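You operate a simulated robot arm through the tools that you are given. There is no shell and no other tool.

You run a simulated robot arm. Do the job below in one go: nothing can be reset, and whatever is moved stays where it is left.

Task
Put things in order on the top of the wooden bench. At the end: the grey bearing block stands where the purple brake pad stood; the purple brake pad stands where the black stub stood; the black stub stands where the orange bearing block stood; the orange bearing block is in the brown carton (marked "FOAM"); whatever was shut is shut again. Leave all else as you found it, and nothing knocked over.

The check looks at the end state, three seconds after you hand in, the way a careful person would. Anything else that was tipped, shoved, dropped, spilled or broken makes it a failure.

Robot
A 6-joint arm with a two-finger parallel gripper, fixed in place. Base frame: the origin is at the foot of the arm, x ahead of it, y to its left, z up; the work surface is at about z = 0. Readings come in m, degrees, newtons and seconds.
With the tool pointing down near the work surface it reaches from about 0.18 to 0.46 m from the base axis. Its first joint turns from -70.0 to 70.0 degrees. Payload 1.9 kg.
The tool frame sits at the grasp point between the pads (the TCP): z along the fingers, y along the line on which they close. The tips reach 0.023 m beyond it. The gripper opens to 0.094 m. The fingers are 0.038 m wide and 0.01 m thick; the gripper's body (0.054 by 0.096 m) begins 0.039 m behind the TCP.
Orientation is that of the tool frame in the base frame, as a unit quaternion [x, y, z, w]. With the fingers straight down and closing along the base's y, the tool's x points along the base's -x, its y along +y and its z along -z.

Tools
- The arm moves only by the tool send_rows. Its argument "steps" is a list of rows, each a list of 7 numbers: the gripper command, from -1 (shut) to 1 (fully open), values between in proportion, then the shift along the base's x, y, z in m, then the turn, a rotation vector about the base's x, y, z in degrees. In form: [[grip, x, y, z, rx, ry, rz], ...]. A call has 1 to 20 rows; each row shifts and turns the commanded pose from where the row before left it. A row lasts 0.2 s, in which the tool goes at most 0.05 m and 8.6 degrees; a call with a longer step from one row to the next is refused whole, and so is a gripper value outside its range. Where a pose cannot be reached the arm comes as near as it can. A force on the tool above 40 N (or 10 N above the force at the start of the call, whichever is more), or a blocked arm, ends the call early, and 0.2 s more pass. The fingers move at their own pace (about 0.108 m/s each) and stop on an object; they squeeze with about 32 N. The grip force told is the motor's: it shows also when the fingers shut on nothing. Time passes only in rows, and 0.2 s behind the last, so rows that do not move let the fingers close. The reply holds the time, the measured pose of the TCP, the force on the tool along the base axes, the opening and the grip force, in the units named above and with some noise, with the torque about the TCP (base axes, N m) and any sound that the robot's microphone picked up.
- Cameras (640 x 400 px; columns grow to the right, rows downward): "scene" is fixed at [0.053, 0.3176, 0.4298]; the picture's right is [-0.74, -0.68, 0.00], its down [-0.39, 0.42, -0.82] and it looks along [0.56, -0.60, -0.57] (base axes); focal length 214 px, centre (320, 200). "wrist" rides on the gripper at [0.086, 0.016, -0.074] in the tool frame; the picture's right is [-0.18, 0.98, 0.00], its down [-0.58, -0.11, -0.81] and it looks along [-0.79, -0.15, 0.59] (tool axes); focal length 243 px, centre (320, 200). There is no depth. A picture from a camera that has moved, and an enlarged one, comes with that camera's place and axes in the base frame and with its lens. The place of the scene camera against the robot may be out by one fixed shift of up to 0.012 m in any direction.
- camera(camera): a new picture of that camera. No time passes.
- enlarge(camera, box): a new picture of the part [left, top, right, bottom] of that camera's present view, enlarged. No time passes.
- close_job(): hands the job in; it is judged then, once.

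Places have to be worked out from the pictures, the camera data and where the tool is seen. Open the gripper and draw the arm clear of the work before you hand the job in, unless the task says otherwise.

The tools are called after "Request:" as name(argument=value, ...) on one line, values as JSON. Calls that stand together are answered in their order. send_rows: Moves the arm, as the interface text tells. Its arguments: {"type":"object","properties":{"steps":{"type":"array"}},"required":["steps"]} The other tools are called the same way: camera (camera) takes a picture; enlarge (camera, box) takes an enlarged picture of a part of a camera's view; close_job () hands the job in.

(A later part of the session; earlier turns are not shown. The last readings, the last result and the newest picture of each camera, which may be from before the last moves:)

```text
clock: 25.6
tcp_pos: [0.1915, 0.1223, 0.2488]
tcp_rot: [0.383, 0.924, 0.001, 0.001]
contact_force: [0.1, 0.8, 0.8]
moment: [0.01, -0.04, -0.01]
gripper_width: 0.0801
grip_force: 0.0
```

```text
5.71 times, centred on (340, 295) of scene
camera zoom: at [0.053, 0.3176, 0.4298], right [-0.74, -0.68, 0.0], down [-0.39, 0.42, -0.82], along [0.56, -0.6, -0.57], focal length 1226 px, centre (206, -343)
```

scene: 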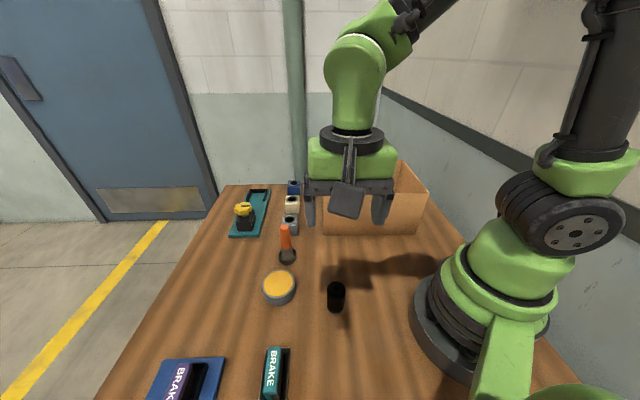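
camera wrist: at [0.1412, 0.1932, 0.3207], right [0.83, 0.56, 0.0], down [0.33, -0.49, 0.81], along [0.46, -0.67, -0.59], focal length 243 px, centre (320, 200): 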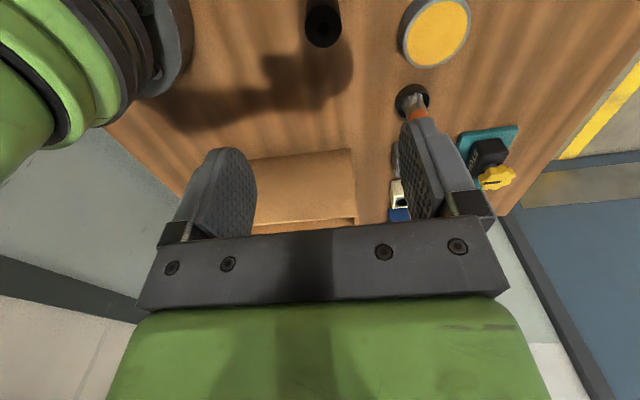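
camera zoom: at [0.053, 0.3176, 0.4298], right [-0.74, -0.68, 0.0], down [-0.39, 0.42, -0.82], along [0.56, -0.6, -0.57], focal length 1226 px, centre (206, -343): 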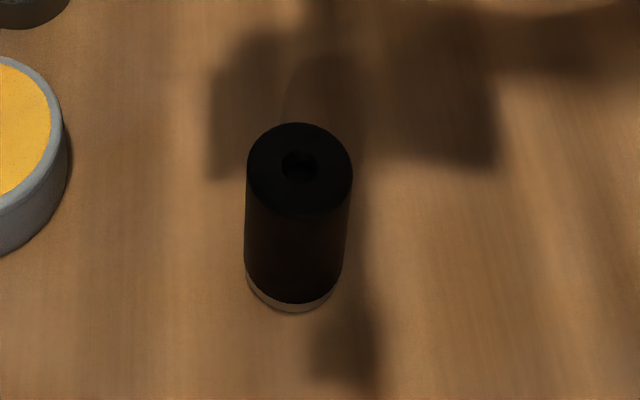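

The stub is at about (0.193, 0.122), diameter 0.035, height about 0.054. I descend over it in two stages.

Request:
send_rows(steps=[[0.7, 0.0015, 0, -0.04, 0, 0, 0], [0.7, 0, 0, -0.04, 0, 0, 0], [0.7, 0, 0, -0.04, 0, 0, 0], [0.7, 0, 0, -0.03, 0, 0, 0], [0.7, 0, 0, -0.01, 0, 0, 0]])

Request:
camera(camera="wrist")

Request:
enlarge(camera="scene", box=[260, 180, 480, 340])

```text
clock: 26.8
tcp_pos: [0.1924, 0.1189, 0.0856]
tcp_rot: [0.382, 0.924, 0.001, 0.001]
contact_force: [-0.5, 0.0, 0.2]
moment: [-0.01, 0.0, -0.01]
gripper_width: 0.0801
grip_force: 0.1
```

```text
taken
camera wrist: at [0.1415, 0.1923, 0.1586], right [0.83, 0.56, 0.0], down [0.33, -0.49, 0.81], along [0.46, -0.67, -0.59], focal length 243 px, centre (320, 200)
```

wrist: 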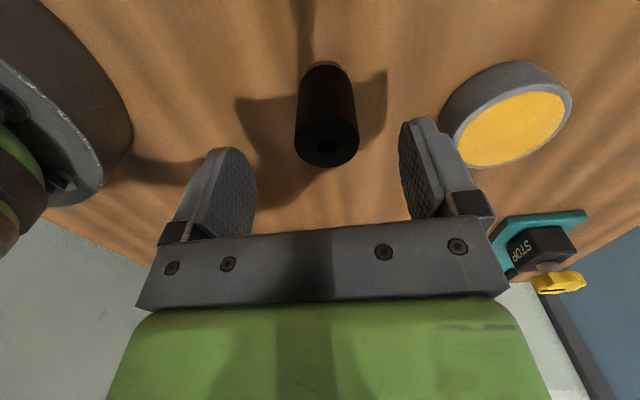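

```text
2.50 times, centred on (370, 260) of scene
camera zoom: at [0.053, 0.3176, 0.4298], right [-0.74, -0.68, 0.0], down [-0.39, 0.42, -0.82], along [0.56, -0.6, -0.57], focal length 536 px, centre (195, 50)
```

zoom: 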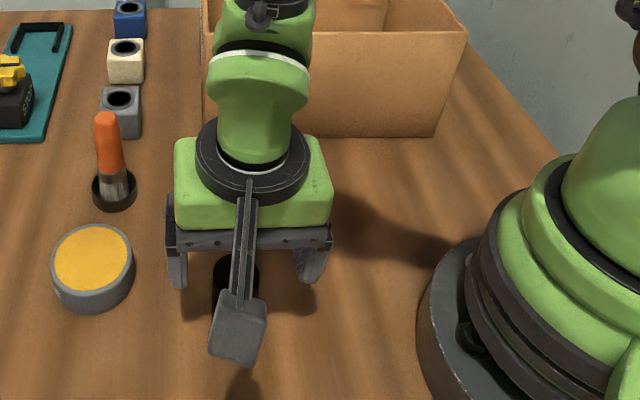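

The stub is about 4 mm off toward the right finger; I correct, go down to z≈0.034 and close gently.

Request:
send_rows(steps=[[0.7, 0.0025, 0.002, -0.02, 0, 0, 0], [0.7, 0, 0, -0.02, 0, 0, 0], [0.7, 0, 0, -0.012, 0, 0, 0], [0.7, 0, 0, 0, 0, 0, 0]])

Request:
camera(camera="wrist")

```text
clock: 27.8
tcp_pos: [0.1953, 0.1225, 0.0351]
tcp_rot: [0.383, 0.924, 0.002, 0.002]
contact_force: [-1.0, -0.4, -0.7]
moment: [0.02, 0.01, 0.0]
gripper_width: 0.08
grip_force: 0.1
```

```text
taken
camera wrist: at [0.1444, 0.1948, 0.1074], right [0.83, 0.56, 0.0], down [0.33, -0.49, 0.81], along [0.46, -0.67, -0.59], focal length 243 px, centre (320, 200)
```

wrist: 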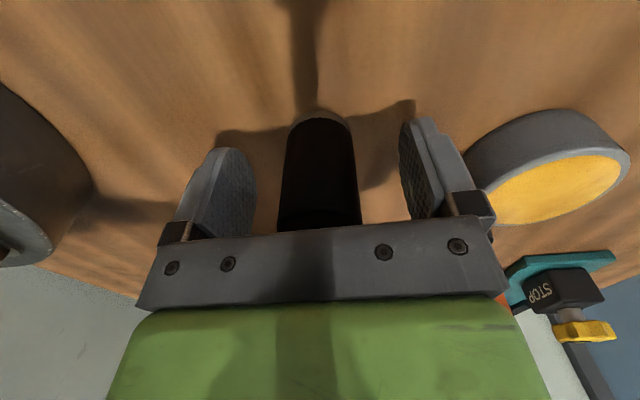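

Centred. I close on the stub.

Request:
send_rows(steps=[[-1, 0, 0, 0, 0, 0, 0], [-1, 0, 0, 0, 0, 0, 0], [-1, 0, 0, 0, 0, 0, 0]])

```text
clock: 28.6
tcp_pos: [0.1956, 0.1214, 0.0342]
tcp_rot: [0.383, 0.924, 0.0, 0.002]
contact_force: [-0.8, 1.3, -0.1]
moment: [-0.01, -0.03, -0.02]
gripper_width: 0.035
grip_force: 32.0
```

The stub is held (opening 0.035) at (0.1955, 0.1218), which is where the purple pad must go. I lift and carry it over to where the orange block stood.

Request:
send_rows(steps=[[-1, 0, 0, 0.02, 0, 0, 0], [-1, 0, 0, 0.04, 0, 0, 0], [-1, 0, 0, 0.04, 0, 0, 0], [-1, 0, 0, 0.02, 0, 0, 0], [-1, 0.0296, 0.0211, 0, 0, 0, 0], [-1, 0.0296, 0.0211, 0, 0, 0, 0], [-1, 0.0296, 0.0211, 0, 0, 0, 0], [-1, 0.0296, 0.0211, 0, 0, 0, 0], [-1, 0.0296, 0.0211, 0, 0, 0, 0], [-1, 0.0295, 0.0211, 0, 0, 0, 0], [-1, 0, 0, 0, 0, 0, 0]])

Request:
camera(camera="wrist")

Request:
camera(camera="scene")

```text
clock: 31.0
tcp_pos: [0.3729, 0.2483, 0.1542]
tcp_rot: [0.383, 0.924, 0.0, 0.001]
contact_force: [-0.4, 0.2, -4.4]
moment: [0.0, -0.01, 0.02]
gripper_width: 0.0349
grip_force: 31.9
```

```text
taken
camera wrist: at [0.3213, 0.3208, 0.2272], right [0.83, 0.56, 0.0], down [0.33, -0.49, 0.81], along [0.46, -0.67, -0.59], focal length 243 px, centre (320, 200)
```

wrist: 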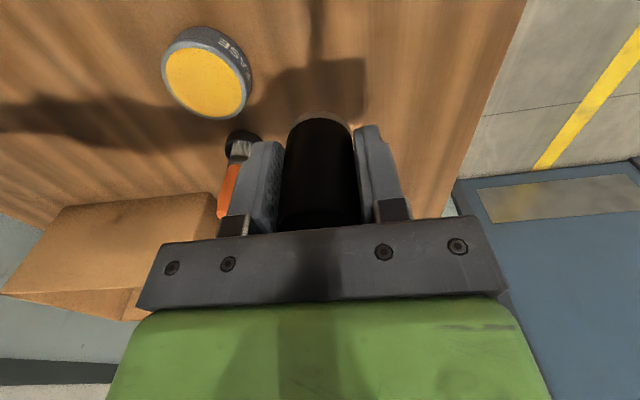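

```text
taken
```

scene: 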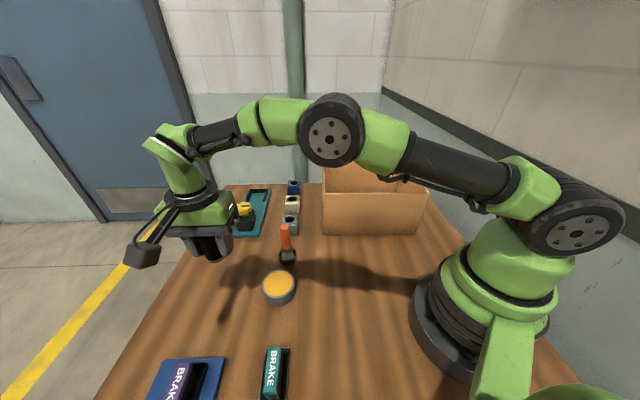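

The stub is right above the orange block's former place. I lower it and finish in small steps until it touches the bench.

Request:
send_rows(steps=[[-1, 0, 0, -0.04, 0, 0, 0], [-1, 0, 0, -0.04, 0, 0, 0], [-1, 0, 0, -0.025, 0, 0, 0], [-1, 0, 0, -0.009, 0, 0, 0], [-1, 0, 0, -0.003, 0, 0, 0], [-1, 0, 0, 0, 0, 0, 0]])

```text
clock: 32.4
tcp_pos: [0.3718, 0.2497, 0.0373]
tcp_rot: [0.383, 0.924, 0.001, 0.001]
contact_force: [0.0, 0.3, -4.6]
moment: [-0.03, -0.03, 0.02]
gripper_width: 0.0351
grip_force: 32.4
```

Request:
send_rows(steps=[[-1, 0, 0, -0.0015, 0, 0, 0], [-1, 0, 0, -0.001, 0, 0, 0], [-1, 0, 0, 0, 0, 0, 0]])

```text
clock: 33.2
tcp_pos: [0.3728, 0.2488, 0.0349]
tcp_rot: [0.382, 0.924, 0.001, 0.001]
contact_force: [1.2, 0.0, -4.1]
moment: [0.02, 0.01, -0.03]
gripper_width: 0.0353
grip_force: 31.8
```

Still hanging free by the force reading; another millimetre or so.

Request:
send_rows(steps=[[-1, 0, 0, -0.001, 0, 0, 0], [-1, 0, 0, 0, 0, 0, 0]])

```text
clock: 33.8
tcp_pos: [0.3733, 0.2493, 0.0331]
tcp_rot: [0.383, 0.924, 0.001, 0.002]
contact_force: [-0.8, 0.5, 0.5]
moment: [-0.08, 0.08, -0.04]
gripper_width: 0.0351
grip_force: 31.8
```

The weight is taken off by the bench, so the stub stands. I open and rise straight up.

Request:
send_rows(steps=[[-0.1, 0, 0, 0, 0, 0, 0], [0.4, 0, 0, 0, 0, 0, 0], [0.6, 0, 0, 0, 0, 0, 0], [0.6, 0, 0, 0, 0, 0, 0], [0.6, 0, 0, 0.03, 0, 0, 0], [0.6, 0, 0, 0.04, 0, 0, 0], [0.6, 0, 0, 0.04, 0, 0, 0], [0.6, -0.01, 0.0, 0.03, 0, 0, 0]])

Request:
camera(camera="wrist")

Request:
camera(camera="scene")

```text
clock: 35.6
tcp_pos: [0.3626, 0.2499, 0.1758]
tcp_rot: [0.383, 0.924, 0.001, 0.001]
contact_force: [0.2, 0.1, -0.5]
moment: [0.02, -0.01, -0.02]
gripper_width: 0.0752
grip_force: 0.0
```

```text
taken
camera wrist: at [0.3123, 0.322, 0.2483], right [0.83, 0.56, 0.0], down [0.33, -0.49, 0.81], along [0.46, -0.66, -0.59], focal length 243 px, centre (320, 200)
```

wrist: 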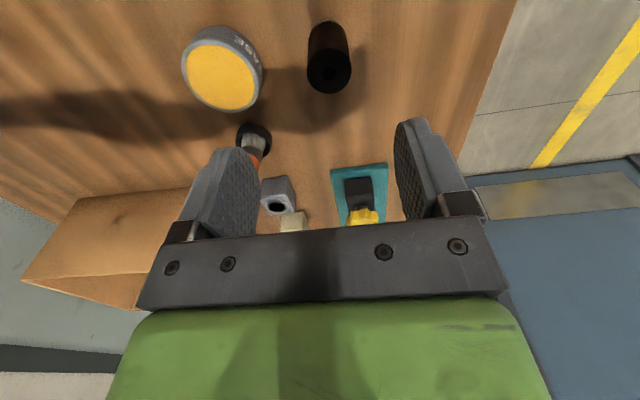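

```text
taken
```

scene: 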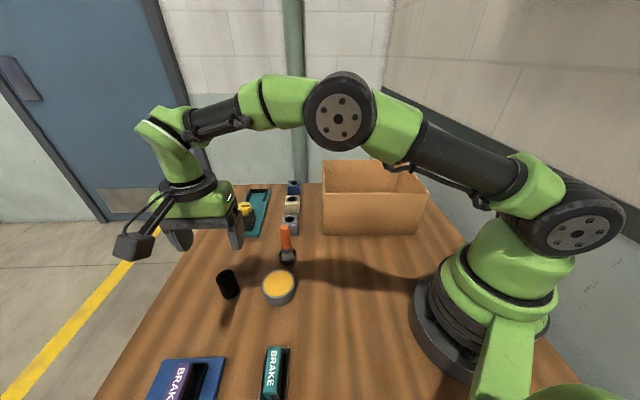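

The stub stands at the orange block's former place. Now I move above the purple pad at a safe height to align.

Request:
send_rows(steps=[[0.6, -0.025, 0.025, 0, 0, 0, 0], [0.6, -0.025, 0.032, 0, 0, 0, 0], [0.6, -0.025, 0.035, 0, 0, 0, 0], [0.6, -0.025, 0.033, 0, 0, 0, 0], [0.6, 0, 0, -0.03, 0, 0, 0]])

Request:
camera(camera="wrist")

Request:
enlarge(camera="wrist", box=[240, 0, 400, 160])

Request:
enlarge(camera="scene", box=[100, 250, 300, 400])

```text
clock: 36.8
tcp_pos: [0.2606, 0.3736, 0.1457]
tcp_rot: [0.383, 0.924, 0.001, 0.002]
contact_force: [0.1, -0.2, 0.3]
moment: [0.02, -0.02, -0.04]
gripper_width: 0.0752
grip_force: 0.0
```

```text
taken
camera wrist: at [0.21, 0.4458, 0.2179], right [0.83, 0.56, 0.0], down [0.33, -0.49, 0.81], along [0.46, -0.67, -0.59], focal length 243 px, centre (320, 200)
```

wrist: 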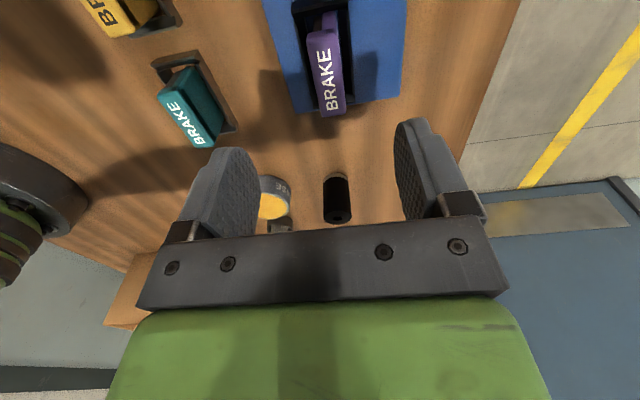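

```text
2.50 times, centred on (320, 80) of wrist
camera zoom: at [0.21, 0.4458, 0.2179], right [0.83, 0.56, 0.0], down [0.33, -0.49, 0.81], along [0.46, -0.67, -0.59], focal length 606 px, centre (320, 500)
```

zoom: 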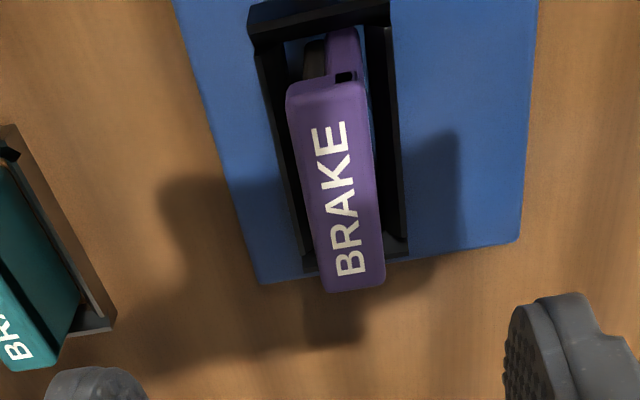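

```text
2.67 times, centred on (200, 325) of scene
camera zoom: at [0.053, 0.3176, 0.4298], right [-0.74, -0.68, 0.0], down [-0.39, 0.42, -0.82], along [0.56, -0.6, -0.57], focal length 572 px, centre (640, -133)
```

zoom: 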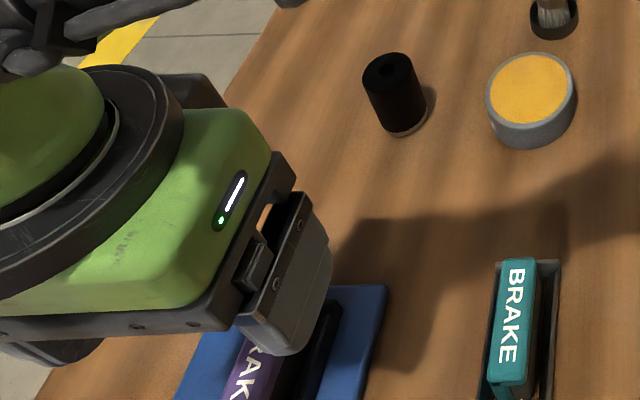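

The pad's cap is about 0.018 by 0.055 m, centred near (0.263, 0.380), aligned with the bench. I align over it and descend partly, then recheck.

Request:
send_rows(steps=[[0.6, 0.0024, 0.006, 0, 0, 0, 0], [0.6, 0, 0, -0.03, 0, 0, 0], [0.6, 0, 0, -0.025, 0, 0, 0], [0.6, 0, 0, 0, 0, 0, 0]])

Request:
camera(camera="wrist")

Request:
enlarge(camera="wrist", box=[220, 20, 420, 180])

Request:
enlarge(camera="scene", box=[100, 270, 260, 400])

```text
clock: 37.8
tcp_pos: [0.2647, 0.379, 0.0899]
tcp_rot: [0.383, 0.924, 0.001, 0.001]
contact_force: [-0.4, -0.8, -0.7]
moment: [0.02, 0.0, -0.01]
gripper_width: 0.0753
grip_force: 0.0
```

```text
taken
camera wrist: at [0.2131, 0.4521, 0.1631], right [0.83, 0.56, 0.0], down [0.33, -0.49, 0.81], along [0.46, -0.66, -0.59], focal length 243 px, centre (320, 200)
```

wrist: 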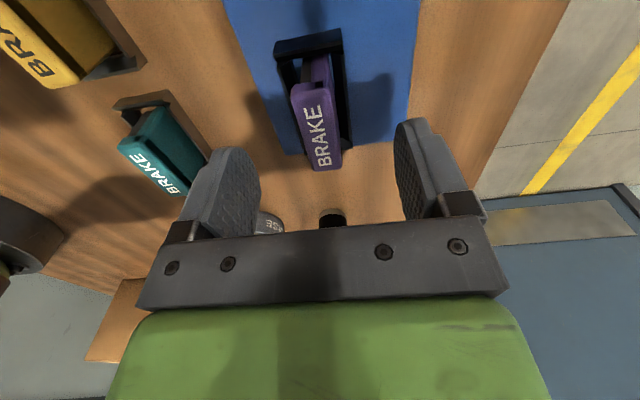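

```text
2.50 times, centred on (320, 100) of wrist
camera zoom: at [0.2131, 0.4521, 0.1631], right [0.83, 0.56, 0.0], down [0.33, -0.49, 0.81], along [0.46, -0.66, -0.59], focal length 606 px, centre (320, 450)
```

zoom: 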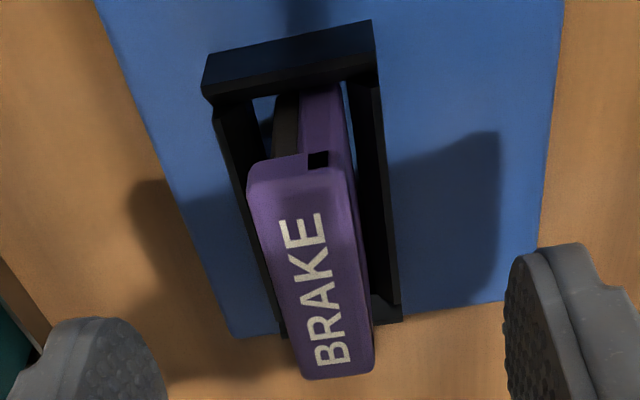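

```text
3.08 times, centred on (180, 335) of scene
camera zoom: at [0.053, 0.3176, 0.4298], right [-0.74, -0.68, 0.0], down [-0.39, 0.42, -0.82], along [0.56, -0.6, -0.57], focal length 660 px, centre (751, -215)
```

zoom: 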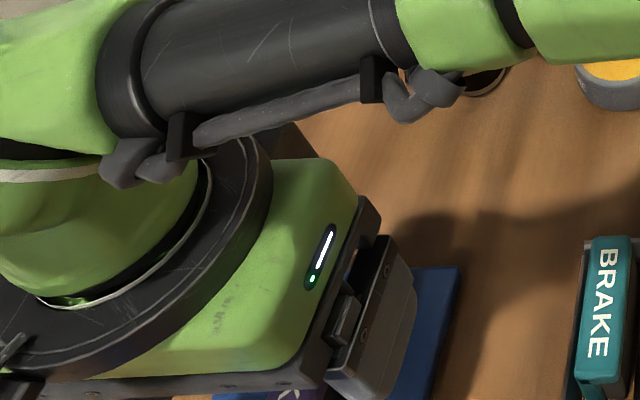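

The pad is well centred now; the ring's top is at about z=0.031 and the pad's top at about 0.057. I go to z≈0.058 so the tips (0.035) stay above the ring, and close on the pad's sides.

Request:
send_rows(steps=[[0.6, 0, 0, -0.02, 0, 0, 0], [0.6, 0, 0, -0.012, 0, 0, 0], [0.6, 0, 0, 0, 0, 0, 0]])

Request:
camera(camera="wrist")

Request:
enlarge(camera="wrist", box=[200, 60, 440, 230])

```text
clock: 38.6
tcp_pos: [0.2622, 0.3766, 0.0578]
tcp_rot: [0.383, 0.924, 0.0, 0.001]
contact_force: [0.2, 0.3, 0.7]
moment: [-0.01, -0.01, -0.01]
gripper_width: 0.075
grip_force: 0.0
out of reach, approached as far as the arm can: row 2
```

```text
taken
camera wrist: at [0.2109, 0.4497, 0.1314], right [0.83, 0.56, 0.0], down [0.33, -0.49, 0.81], along [0.46, -0.67, -0.59], focal length 243 px, centre (320, 200)
```

wrist: 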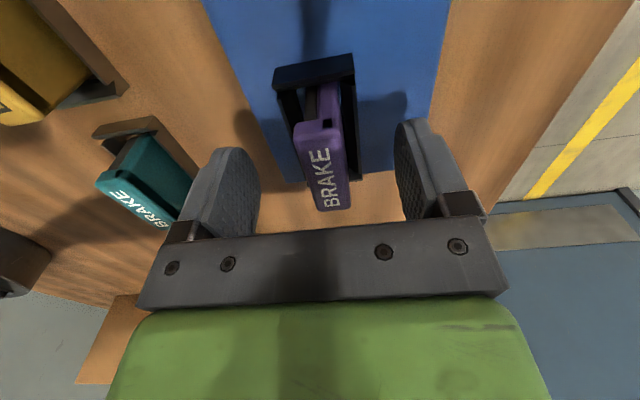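

```text
2.35 times, centred on (320, 145) of wrist
camera zoom: at [0.2109, 0.4497, 0.1314], right [0.83, 0.56, 0.0], down [0.33, -0.49, 0.81], along [0.46, -0.67, -0.59], focal length 571 px, centre (320, 329)
```

zoom: 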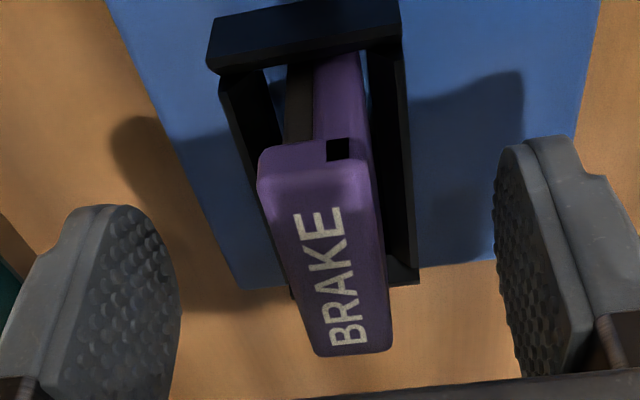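

The arm is at its reach limit but sits only about 3 mm inward of the pad's centre, which the ring's clearance allows. I close on the pad.

Request:
send_rows(steps=[[0.2, 0, 0, 0, 0, 0, 0], [-0.3, 0, 0, 0, 0, 0, 0], [-1, 0, 0, 0, 0, 0, 0], [-1, 0, 0, 0, 0, 0, 0]])

Request:
camera(camera="wrist")

Request:
enlarge(camera="wrist", box=[200, 60, 440, 230])

```text
clock: 39.6
tcp_pos: [0.2611, 0.3778, 0.0594]
tcp_rot: [0.384, 0.923, 0.001, 0.001]
contact_force: [2.7, 1.2, 5.4]
moment: [-0.07, -0.26, 0.09]
gripper_width: 0.0198
grip_force: 32.1
```

```text
taken
camera wrist: at [0.2111, 0.4497, 0.1319], right [0.83, 0.56, 0.0], down [0.33, -0.49, 0.81], along [0.46, -0.67, -0.59], focal length 243 px, centre (320, 200)
```

wrist: 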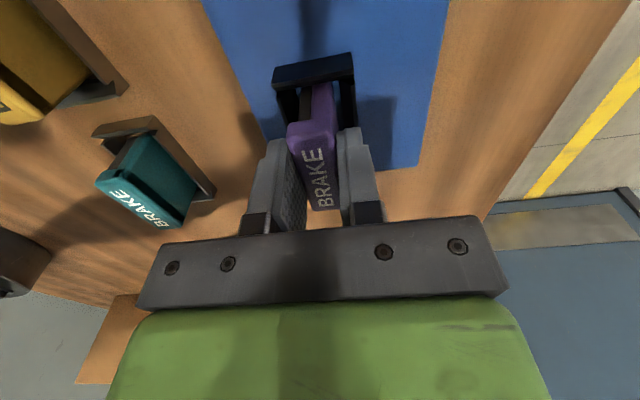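

```text
2.35 times, centred on (320, 145) of wrist
camera zoom: at [0.2111, 0.4497, 0.1319], right [0.83, 0.56, 0.0], down [0.33, -0.49, 0.81], along [0.46, -0.67, -0.59], focal length 571 px, centre (320, 329)
```

zoom: 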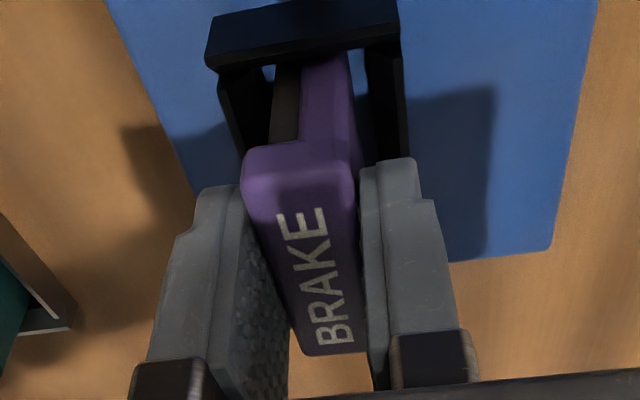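

The pad is gripped (opening 0.020). I lift gently by a few millimetres, watching the force to learn whether anything holds it.

Request:
send_rows(steps=[[-1, 0, 0, 0.003, 0, 0, 0], [-1, 0, 0, 0.003, 0, 0, 0], [-1, 0, 0, 0, 0, 0, 0]])

Request:
enlarge(camera="wrist", box=[200, 60, 440, 230])

```text
clock: 40.4
tcp_pos: [0.2618, 0.3772, 0.0634]
tcp_rot: [0.384, 0.923, -0.001, 0.0]
contact_force: [-2.8, -2.5, -5.2]
moment: [-0.12, 0.13, -0.05]
gripper_width: 0.0198
grip_force: 31.9
```

```text
2.35 times, centred on (320, 145) of wrist
camera zoom: at [0.2108, 0.4492, 0.1373], right [0.83, 0.56, 0.0], down [0.33, -0.49, 0.81], along [0.46, -0.67, -0.59], focal length 571 px, centre (320, 329)
```

zoom: 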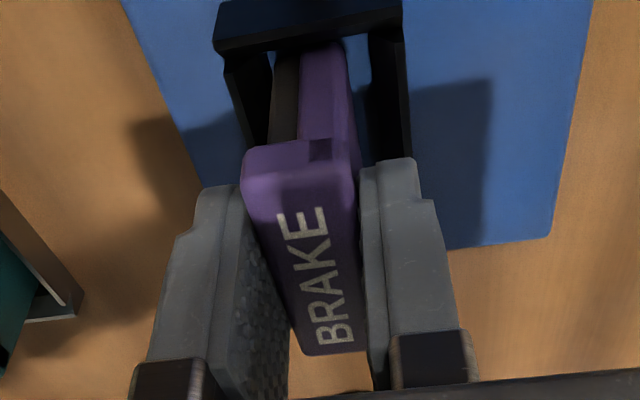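

The pad rises with the fingers at only ~5 N, so it is free. I keep lifting it out of the ring.

Request:
send_rows(steps=[[-1, 0, 0, 0.005, 0, 0, 0], [-1, 0, 0, 0.007, 0, 0, 0], [-1, 0, 0, 0.01, 0, 0, 0], [-1, 0, 0, 0.01, 0, 0, 0]])

Request:
camera(camera="wrist")

Request:
enlarge(camera="wrist", box=[200, 0, 440, 200])

```text
clock: 41.4
tcp_pos: [0.263, 0.379, 0.0978]
tcp_rot: [0.382, 0.924, 0.001, 0.001]
contact_force: [-0.9, 0.1, -0.6]
moment: [0.01, -0.02, 0.0]
gripper_width: 0.0195
grip_force: 31.7
```

```text
taken
camera wrist: at [0.2121, 0.451, 0.1708], right [0.83, 0.56, 0.0], down [0.33, -0.49, 0.81], along [0.46, -0.67, -0.59], focal length 243 px, centre (320, 200)
```

wrist: 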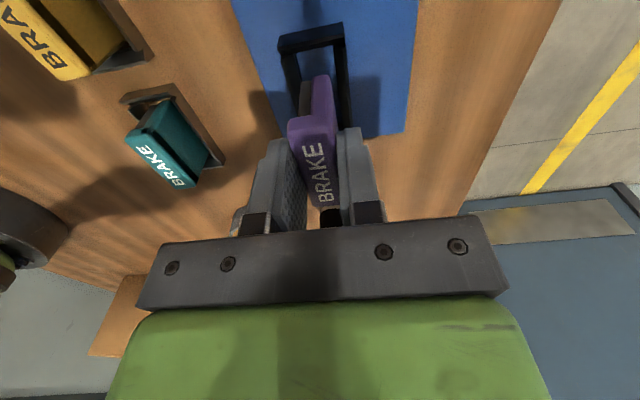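

```text
2.00 times, centred on (320, 100) of wrist
camera zoom: at [0.2121, 0.451, 0.1708], right [0.83, 0.56, 0.0], down [0.33, -0.49, 0.81], along [0.46, -0.67, -0.59], focal length 485 px, centre (320, 400)
```

zoom: 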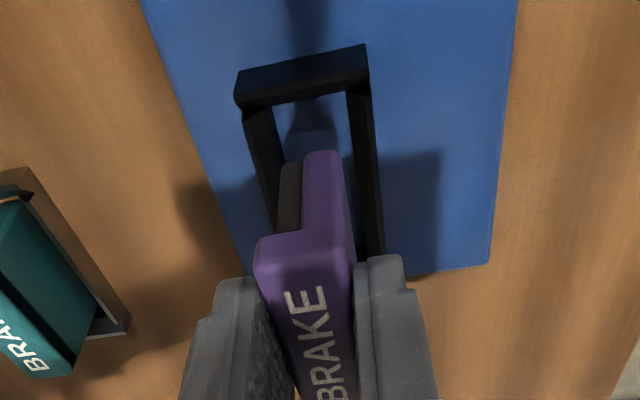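

The pad is out of the ring, upright in the fingers. I carry it at height to the stub's former place (0.1955, 0.1218).

Request:
send_rows(steps=[[-1, -0.005, -0.015, 0.03, 0, 0, 0], [-1, -0.005, -0.02, 0.03, 0, 0, 0], [-1, -0.0096, -0.037, 0, 0, 0, 0], [-1, -0.0096, -0.037, 0, 0, 0, 0], [-1, -0.0096, -0.037, 0, 0, 0, 0], [-1, -0.0096, -0.037, 0, 0, 0, 0], [-1, -0.0096, -0.037, 0, 0, 0, 0], [-1, -0.0096, -0.0372, 0, 0, 0, 0], [-1, 0, 0, 0, 0, 0, 0]])

Request:
camera(camera="wrist")

Request:
enlarge(camera="scene", box=[240, 160, 440, 340])

Request:
enlarge(camera="scene", box=[120, 320, 240, 400])

```text
clock: 43.4
tcp_pos: [0.2141, 0.147, 0.1587]
tcp_rot: [0.383, 0.924, 0.001, 0.001]
contact_force: [0.7, 0.0, -1.8]
moment: [0.04, -0.01, 0.03]
gripper_width: 0.0192
grip_force: 32.6
out of reach, approached as far as the arm can: row 1, 2, 3
```

```text
taken
camera wrist: at [0.1633, 0.2184, 0.2317], right [0.83, 0.56, 0.0], down [0.33, -0.49, 0.81], along [0.46, -0.66, -0.59], focal length 243 px, centre (320, 200)
```

wrist: 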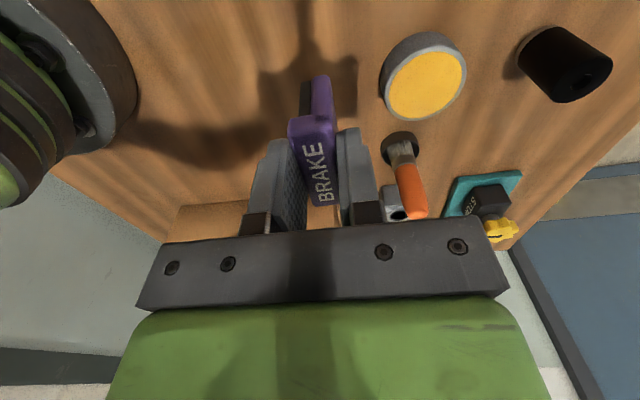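

```text
2.22 times, centred on (340, 250) of scene
camera zoom: at [0.053, 0.3176, 0.4298], right [-0.74, -0.68, 0.0], down [-0.39, 0.42, -0.82], along [0.56, -0.6, -0.57], focal length 477 px, centre (276, 89)
```

zoom: 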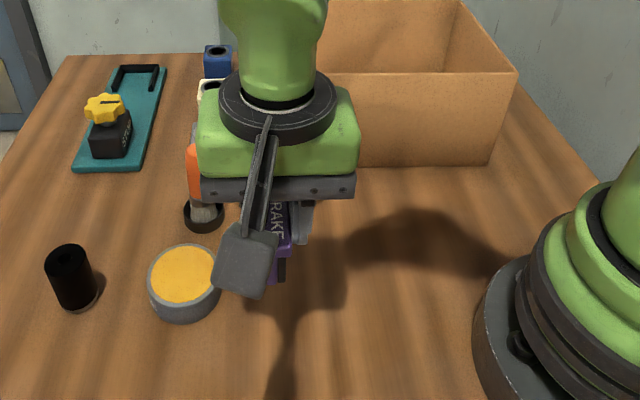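

```text
5.00 times, centred on (180, 360) of scene
camera zoom: at [0.053, 0.3176, 0.4298], right [-0.74, -0.68, 0.0], down [-0.39, 0.42, -0.82], along [0.56, -0.6, -0.57], focal length 1072 px, centre (1020, -600)
```

zoom: 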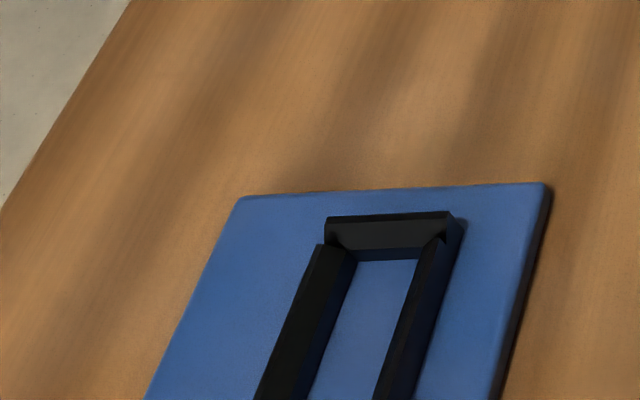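

The pad is held upright; the clamped rows left me at (0.214, 0.147). I move the rest of the way to (0.1955, 0.1218) and start lowering.

Request:
send_rows(steps=[[-1, -0.0186, -0.0252, 0, 0, 0, 0], [-1, 0, 0, 0, 0, 0, 0]])

Request:
camera(camera="wrist")

```text
clock: 44.0
tcp_pos: [0.1948, 0.1219, 0.1597]
tcp_rot: [0.383, 0.924, 0.002, 0.001]
contact_force: [0.5, -0.5, -1.4]
moment: [0.01, 0.03, 0.02]
gripper_width: 0.0196
grip_force: 31.9
```

```text
taken
camera wrist: at [0.1446, 0.194, 0.2323], right [0.83, 0.56, 0.0], down [0.33, -0.49, 0.81], along [0.46, -0.67, -0.59], focal length 243 px, centre (320, 200)
```

wrist: 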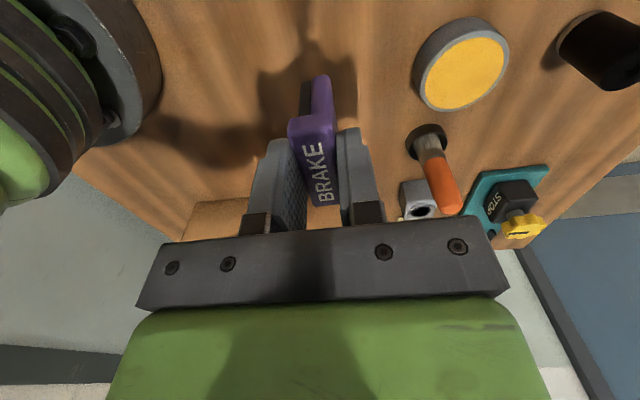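

Let me check the pad's attitude in the fingers before setting it down.

Request:
enlarge(camera="wrist", box=[200, 60, 440, 230])

Request:
enlarge(camera="scene", box=[280, 200, 440, 320])

```text
2.35 times, centred on (320, 145) of wrist
camera zoom: at [0.1446, 0.194, 0.2323], right [0.83, 0.56, 0.0], down [0.33, -0.49, 0.81], along [0.46, -0.67, -0.59], focal length 571 px, centre (320, 329)
```

zoom: 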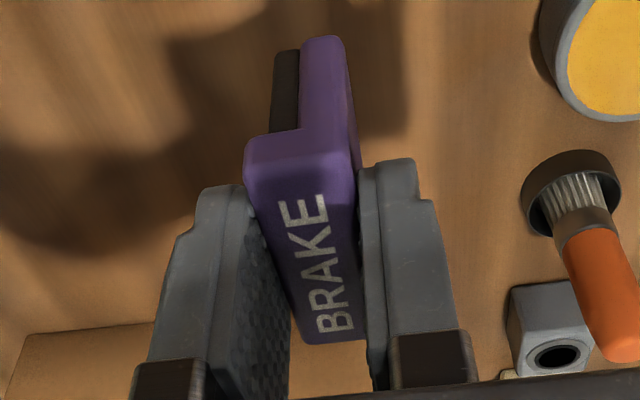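

```text
3.33 times, centred on (360, 260) of scene
camera zoom: at [0.053, 0.3176, 0.4298], right [-0.74, -0.68, 0.0], down [-0.39, 0.42, -0.82], along [0.56, -0.6, -0.57], focal length 715 px, centre (187, 0)
```

zoom: 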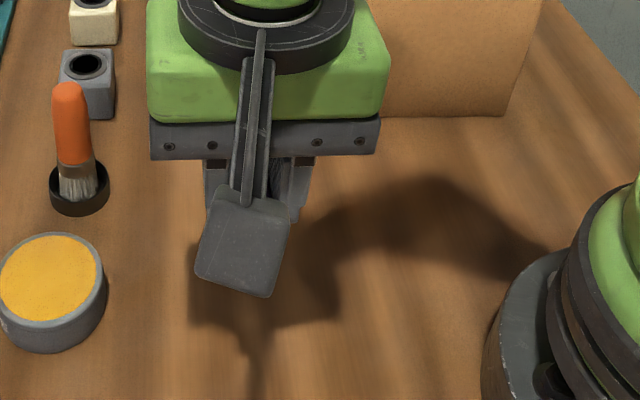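

The pad hangs level, slipped only a couple of millimetres. I lower it, then feel for the bench in small steps.

Request:
send_rows(steps=[[-1, 0, 0, -0.035, 0, 0, 0], [-1, 0, 0, -0.03, 0, 0, 0], [-1, 0, 0, -0.02, 0, 0, 0], [-1, 0, 0, -0.01, 0, 0, 0], [-1, 0, 0, 0, 0, 0, 0]])

Request:
camera(camera="wrist")

Request:
enlarge(camera="scene", box=[280, 220, 440, 340])

```text
clock: 45.2
tcp_pos: [0.1962, 0.1224, 0.0636]
tcp_rot: [0.383, 0.924, 0.002, 0.001]
contact_force: [-0.5, -0.4, -1.2]
moment: [-0.03, 0.05, 0.0]
gripper_width: 0.0195
grip_force: 31.7
```

```text
taken
camera wrist: at [0.1455, 0.195, 0.1362], right [0.83, 0.56, 0.0], down [0.33, -0.49, 0.81], along [0.46, -0.66, -0.59], focal length 243 px, centre (320, 200)
```

wrist: 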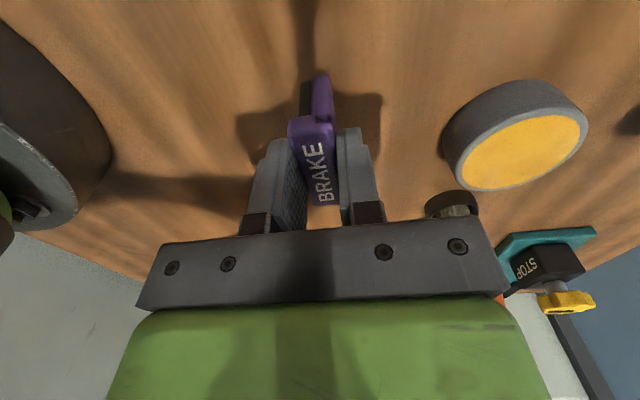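

```text
3.33 times, centred on (360, 280) of scene
camera zoom: at [0.053, 0.3176, 0.4298], right [-0.74, -0.68, 0.0], down [-0.39, 0.42, -0.82], along [0.56, -0.6, -0.57], focal length 715 px, centre (187, -67)
```

zoom: 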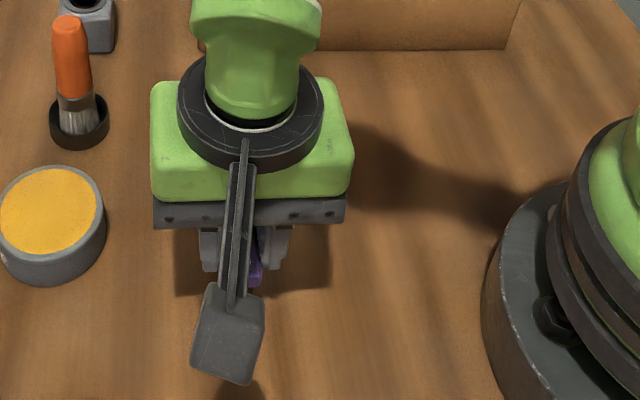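

Request:
send_rows(steps=[[-1, 0, 0, -0.004, 0, 0, 0], [-1, 0, 0, -0.003, 0, 0, 0], [-1, 0, 0, -0.002, 0, 0, 0], [-1, 0, 0, 0, 0, 0, 0]])

```text
clock: 46.2
tcp_pos: [0.1963, 0.1229, 0.0541]
tcp_rot: [0.383, 0.924, 0.002, 0.002]
contact_force: [0.2, 0.3, -1.8]
moment: [-0.02, 0.0, 0.0]
gripper_width: 0.0199
grip_force: 31.7
```

No contact yet at z=0.054; I go on in millimetre steps.

Request:
send_rows(steps=[[-1, 0, 0, -0.0015, 0, 0, 0], [-1, 0, 0, -0.0015, 0, 0, 0], [-1, 0, 0, 0, 0, 0, 0]])

```text
clock: 47.0
tcp_pos: [0.1967, 0.1215, 0.052]
tcp_rot: [0.382, 0.924, 0.001, 0.002]
contact_force: [-0.2, 0.5, -1.7]
moment: [-0.01, 0.03, 0.0]
gripper_width: 0.0195
grip_force: 31.5
```

Request:
send_rows(steps=[[-1, 0, 0, -0.0015, 0, 0, 0], [-1, 0, 0, 0, 0, 0, 0]])

```text
clock: 47.6
tcp_pos: [0.1953, 0.1229, 0.0501]
tcp_rot: [0.384, 0.923, 0.001, 0.001]
contact_force: [1.2, -7.7, 26.9]
moment: [-0.09, -0.01, -0.09]
gripper_width: 0.0192
grip_force: 31.8
```

The pad touches the bench. I ease off half a millimetre, open the fingers and check how it stands.

Request:
send_rows(steps=[[-1, 0, 0, 0.0008, 0, 0, 0], [-0.5, 0, 0, 0, 0, 0, 0], [0, 0, 0, 0, 0, 0, 0], [0.3, 0, 0, 0, 0, 0, 0], [0.3, 0, 0, 0, 0, 0, 0]])

Request:
camera(camera="wrist")

Request:
enlarge(camera="wrist", box=[200, 60, 440, 230])

```text
clock: 48.8
tcp_pos: [0.1946, 0.122, 0.05]
tcp_rot: [0.383, 0.924, 0.001, 0.002]
contact_force: [-0.2, -0.6, -0.7]
moment: [0.01, -0.02, -0.02]
gripper_width: 0.0612
grip_force: 0.0
```

```text
taken
camera wrist: at [0.1444, 0.1948, 0.1238], right [0.83, 0.56, 0.0], down [0.33, -0.49, 0.81], along [0.46, -0.67, -0.59], focal length 243 px, centre (320, 200)
```

wrist: 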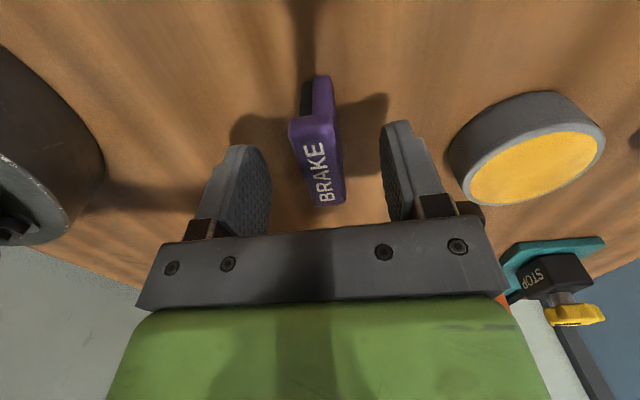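

```text
2.35 times, centred on (320, 145) of wrist
camera zoom: at [0.1444, 0.1948, 0.1238], right [0.83, 0.56, 0.0], down [0.33, -0.49, 0.81], along [0.46, -0.67, -0.59], focal length 571 px, centre (320, 329)
```

zoom: 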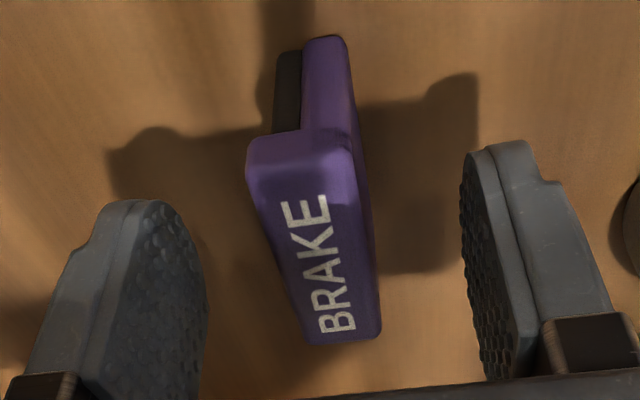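

The purple pad stands upright at the stub's former place. I rise and go to look closely at the now empty ring before fetching the grey block.

Request:
send_rows(steps=[[0.3, 0, 0, 0.02, 0, 0, 0], [0.6, 0, 0, 0.04, 0, 0, 0], [0.6, 0, 0, 0.04, 0, 0, 0], [0.6, 0, 0, 0.01, 0, 0, 0], [0.6, 0.008, 0.035, 0, 0, 0, 0], [0.6, 0.008, 0.035, 0, 0, 0, 0], [0.6, 0.008, 0.035, 0, 0, 0, 0], [0.6, 0.008, 0.035, 0, 0, 0, 0], [0.6, 0.008, 0.035, 0, 0, 0, 0], [0.6, 0.008, 0.035, 0, 0, 0, 0], [0.6, 0.007, 0.035, 0, 0, 0, 0], [0.6, 0, 0, 0, 0, 0, 0]])

Request:
camera(camera="wrist")

Request:
enlarge(camera="wrist", box=[260, 0, 420, 120])

Request:
camera(camera="scene")

```text
clock: 51.4
tcp_pos: [0.249, 0.3677, 0.1612]
tcp_rot: [0.384, 0.924, 0.0, 0.001]
contact_force: [0.2, -0.2, 0.8]
moment: [0.0, 0.0, -0.01]
gripper_width: 0.0749
grip_force: 0.0
```

```text
taken
camera wrist: at [0.1984, 0.4406, 0.2333], right [0.83, 0.56, 0.0], down [0.33, -0.49, 0.81], along [0.46, -0.67, -0.59], focal length 243 px, centre (320, 200)
```

wrist: 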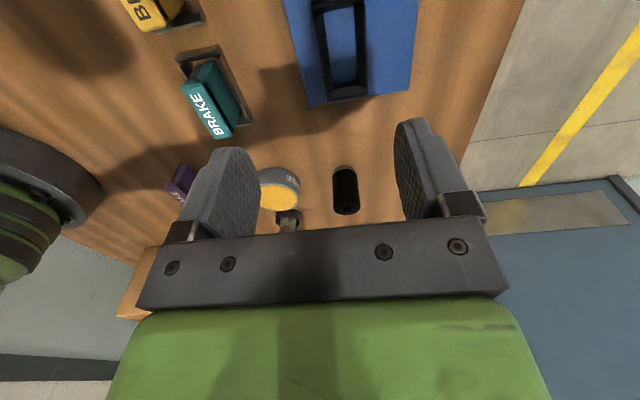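

```text
3.33 times, centred on (340, 60) of wrist
camera zoom: at [0.1984, 0.4406, 0.2333], right [0.83, 0.56, 0.0], down [0.33, -0.49, 0.81], along [0.46, -0.67, -0.59], focal length 809 px, centre (253, 667)
```

zoom: 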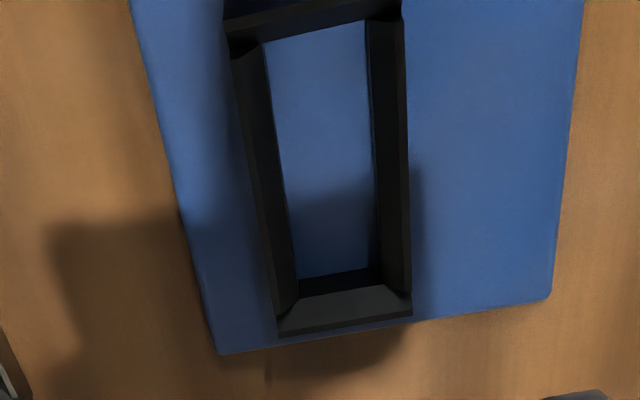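

```text
taken
```

scene: 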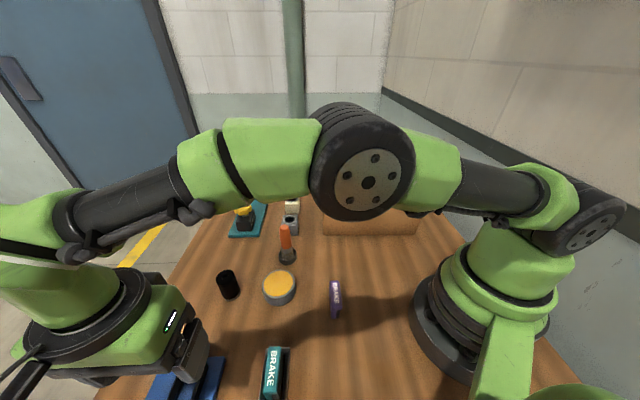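

The empty ring has sloping inner walls, floor about 0.023 by 0.057, so the grey block must rest on its rims. I shift a little along the bench to see the whole ring and get its rim size and centre.

Request:
send_rows(steps=[[0.6, -0.02, 0.02, 0, 0, 0, 0], [0.6, 0, 0, 0, 0, 0, 0]])

Request:
camera(camera="wrist")

Request:
enlarge(camera="wrist", box=[260, 0, 420, 120])

```text
clock: 52.0
tcp_pos: [0.2293, 0.389, 0.1607]
tcp_rot: [0.383, 0.924, 0.0, 0.001]
contact_force: [-0.3, 0.2, 0.3]
moment: [-0.01, 0.0, -0.01]
gripper_width: 0.0753
grip_force: 0.1
```

```text
taken
camera wrist: at [0.1788, 0.4605, 0.2344], right [0.83, 0.56, 0.0], down [0.33, -0.49, 0.81], along [0.46, -0.67, -0.59], focal length 243 px, centre (320, 200)
```

wrist: 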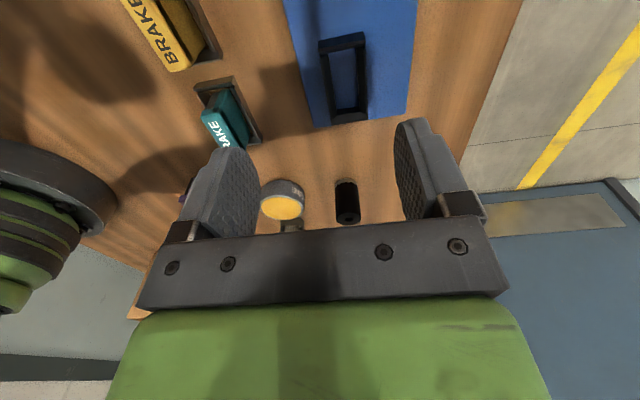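

```text
3.33 times, centred on (340, 60) of wrist
camera zoom: at [0.1788, 0.4605, 0.2344], right [0.83, 0.56, 0.0], down [0.33, -0.49, 0.81], along [0.46, -0.67, -0.59], focal length 809 px, centre (253, 667)
```

zoom: 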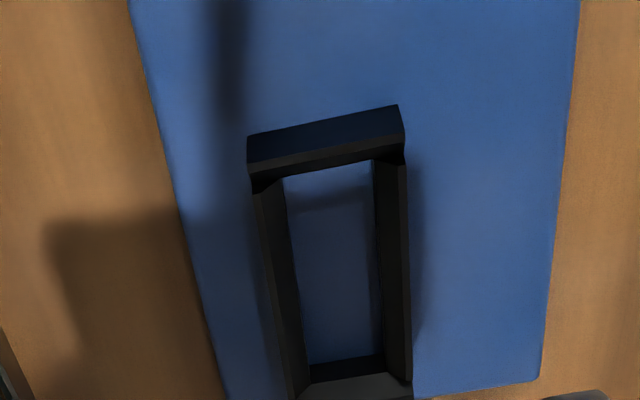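

The ring's rim is about 0.037 by 0.071 m, top near z=0.028, centre (0.2636, 0.3783). Now I fly to the grey block, turning the tool to +45 degrees, and look at it.

Request:
send_rows(steps=[[0.6, 0.005, -0.035, 0.01, 0, 0, 7.5], [0.6, 0.01, -0.035, 0.01, 0, 0, 7.5], [0.6, 0.0151, -0.0303, 0.01, 0, 0, 7.5], [0.6, 0.0151, -0.0303, 0.01, 0, 0, 7.5], [0.6, 0.0151, -0.0303, 0.01, 0, 0, 7.5], [0.6, 0.0151, -0.0303, 0.01, 0, 0, 7.5], [0.6, 0.0151, -0.0303, 0, 0, 0, 7.5], [0.6, 0.0151, -0.0303, 0, 0, 0, 7.5], [0.6, 0.0151, -0.0303, 0, 0, 0, 7.5], [0.6, 0.018, -0.0303, 0, 0, 0, 7.5], [0.6, 0.018, -0.0303, 0, 0, 0, 7.5], [0.6, 0.018, -0.025, 0, 0, 0, 7.5], [0.6, 0, 0, 0, 0, 0, 0]])

Request:
camera(camera="wrist")

Request:
camera(camera="scene")

```text
clock: 54.8
tcp_pos: [0.4054, 0.0203, 0.2214]
tcp_rot: [-0.383, 0.924, 0.002, 0.0]
contact_force: [-0.4, -0.5, 0.3]
moment: [0.01, 0.02, -0.01]
gripper_width: 0.075
grip_force: 0.1
```

```text
taken
camera wrist: at [0.3324, -0.03, 0.2949], right [-0.57, 0.82, 0.0], down [0.49, 0.33, 0.81], along [0.66, 0.46, -0.59], focal length 243 px, centre (320, 200)
```

wrist: 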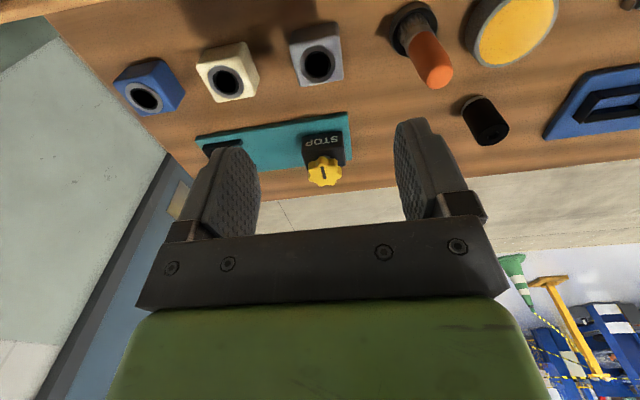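

```text
taken
```

scene: 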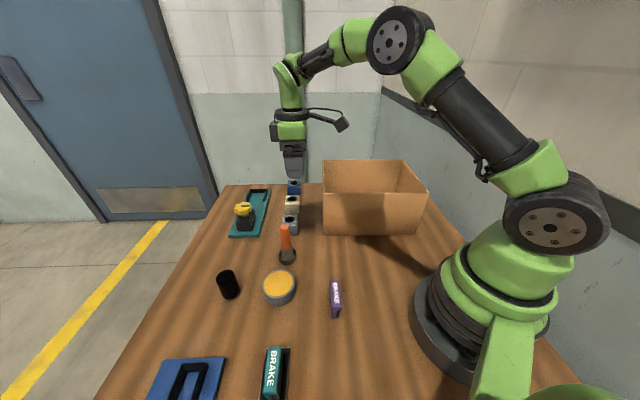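

I enlarge the grey block to read its centre, size and angle.

Request:
enlarge(camera="wrist", box=[250, 0, 410, 110])

Request:
enlarge(camera="wrist", box=[180, 10, 460, 200])

Request:
enlarge(camera="scene", box=[260, 170, 340, 270])

```text
3.64 times, centred on (330, 55) of wrist
camera zoom: at [0.3324, -0.03, 0.2949], right [-0.57, 0.82, 0.0], down [0.49, 0.33, 0.81], along [0.66, 0.46, -0.59], focal length 882 px, centre (284, 727)
```

zoom: 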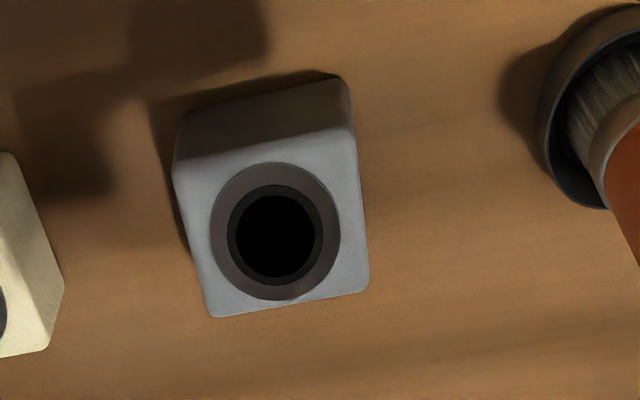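

```text
2.11 times, centred on (320, 105) of wrist
camera zoom: at [0.3324, -0.03, 0.2949], right [-0.57, 0.82, 0.0], down [0.49, 0.33, 0.81], along [0.66, 0.46, -0.59], focal length 511 px, centre (320, 400)
```

zoom: 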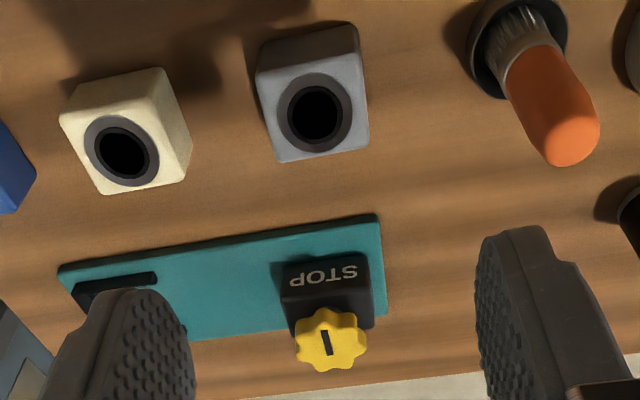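

```text
4.00 times, centred on (300, 220) of scene
camera zoom: at [0.053, 0.3176, 0.4298], right [-0.74, -0.68, 0.0], down [-0.39, 0.42, -0.82], along [0.56, -0.6, -0.57], focal length 858 px, centre (400, 120)
```

zoom: 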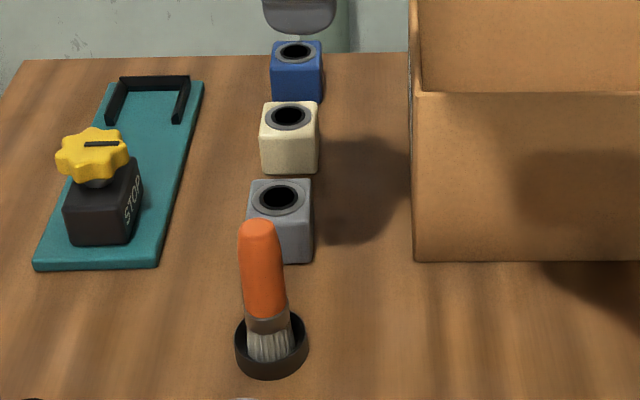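

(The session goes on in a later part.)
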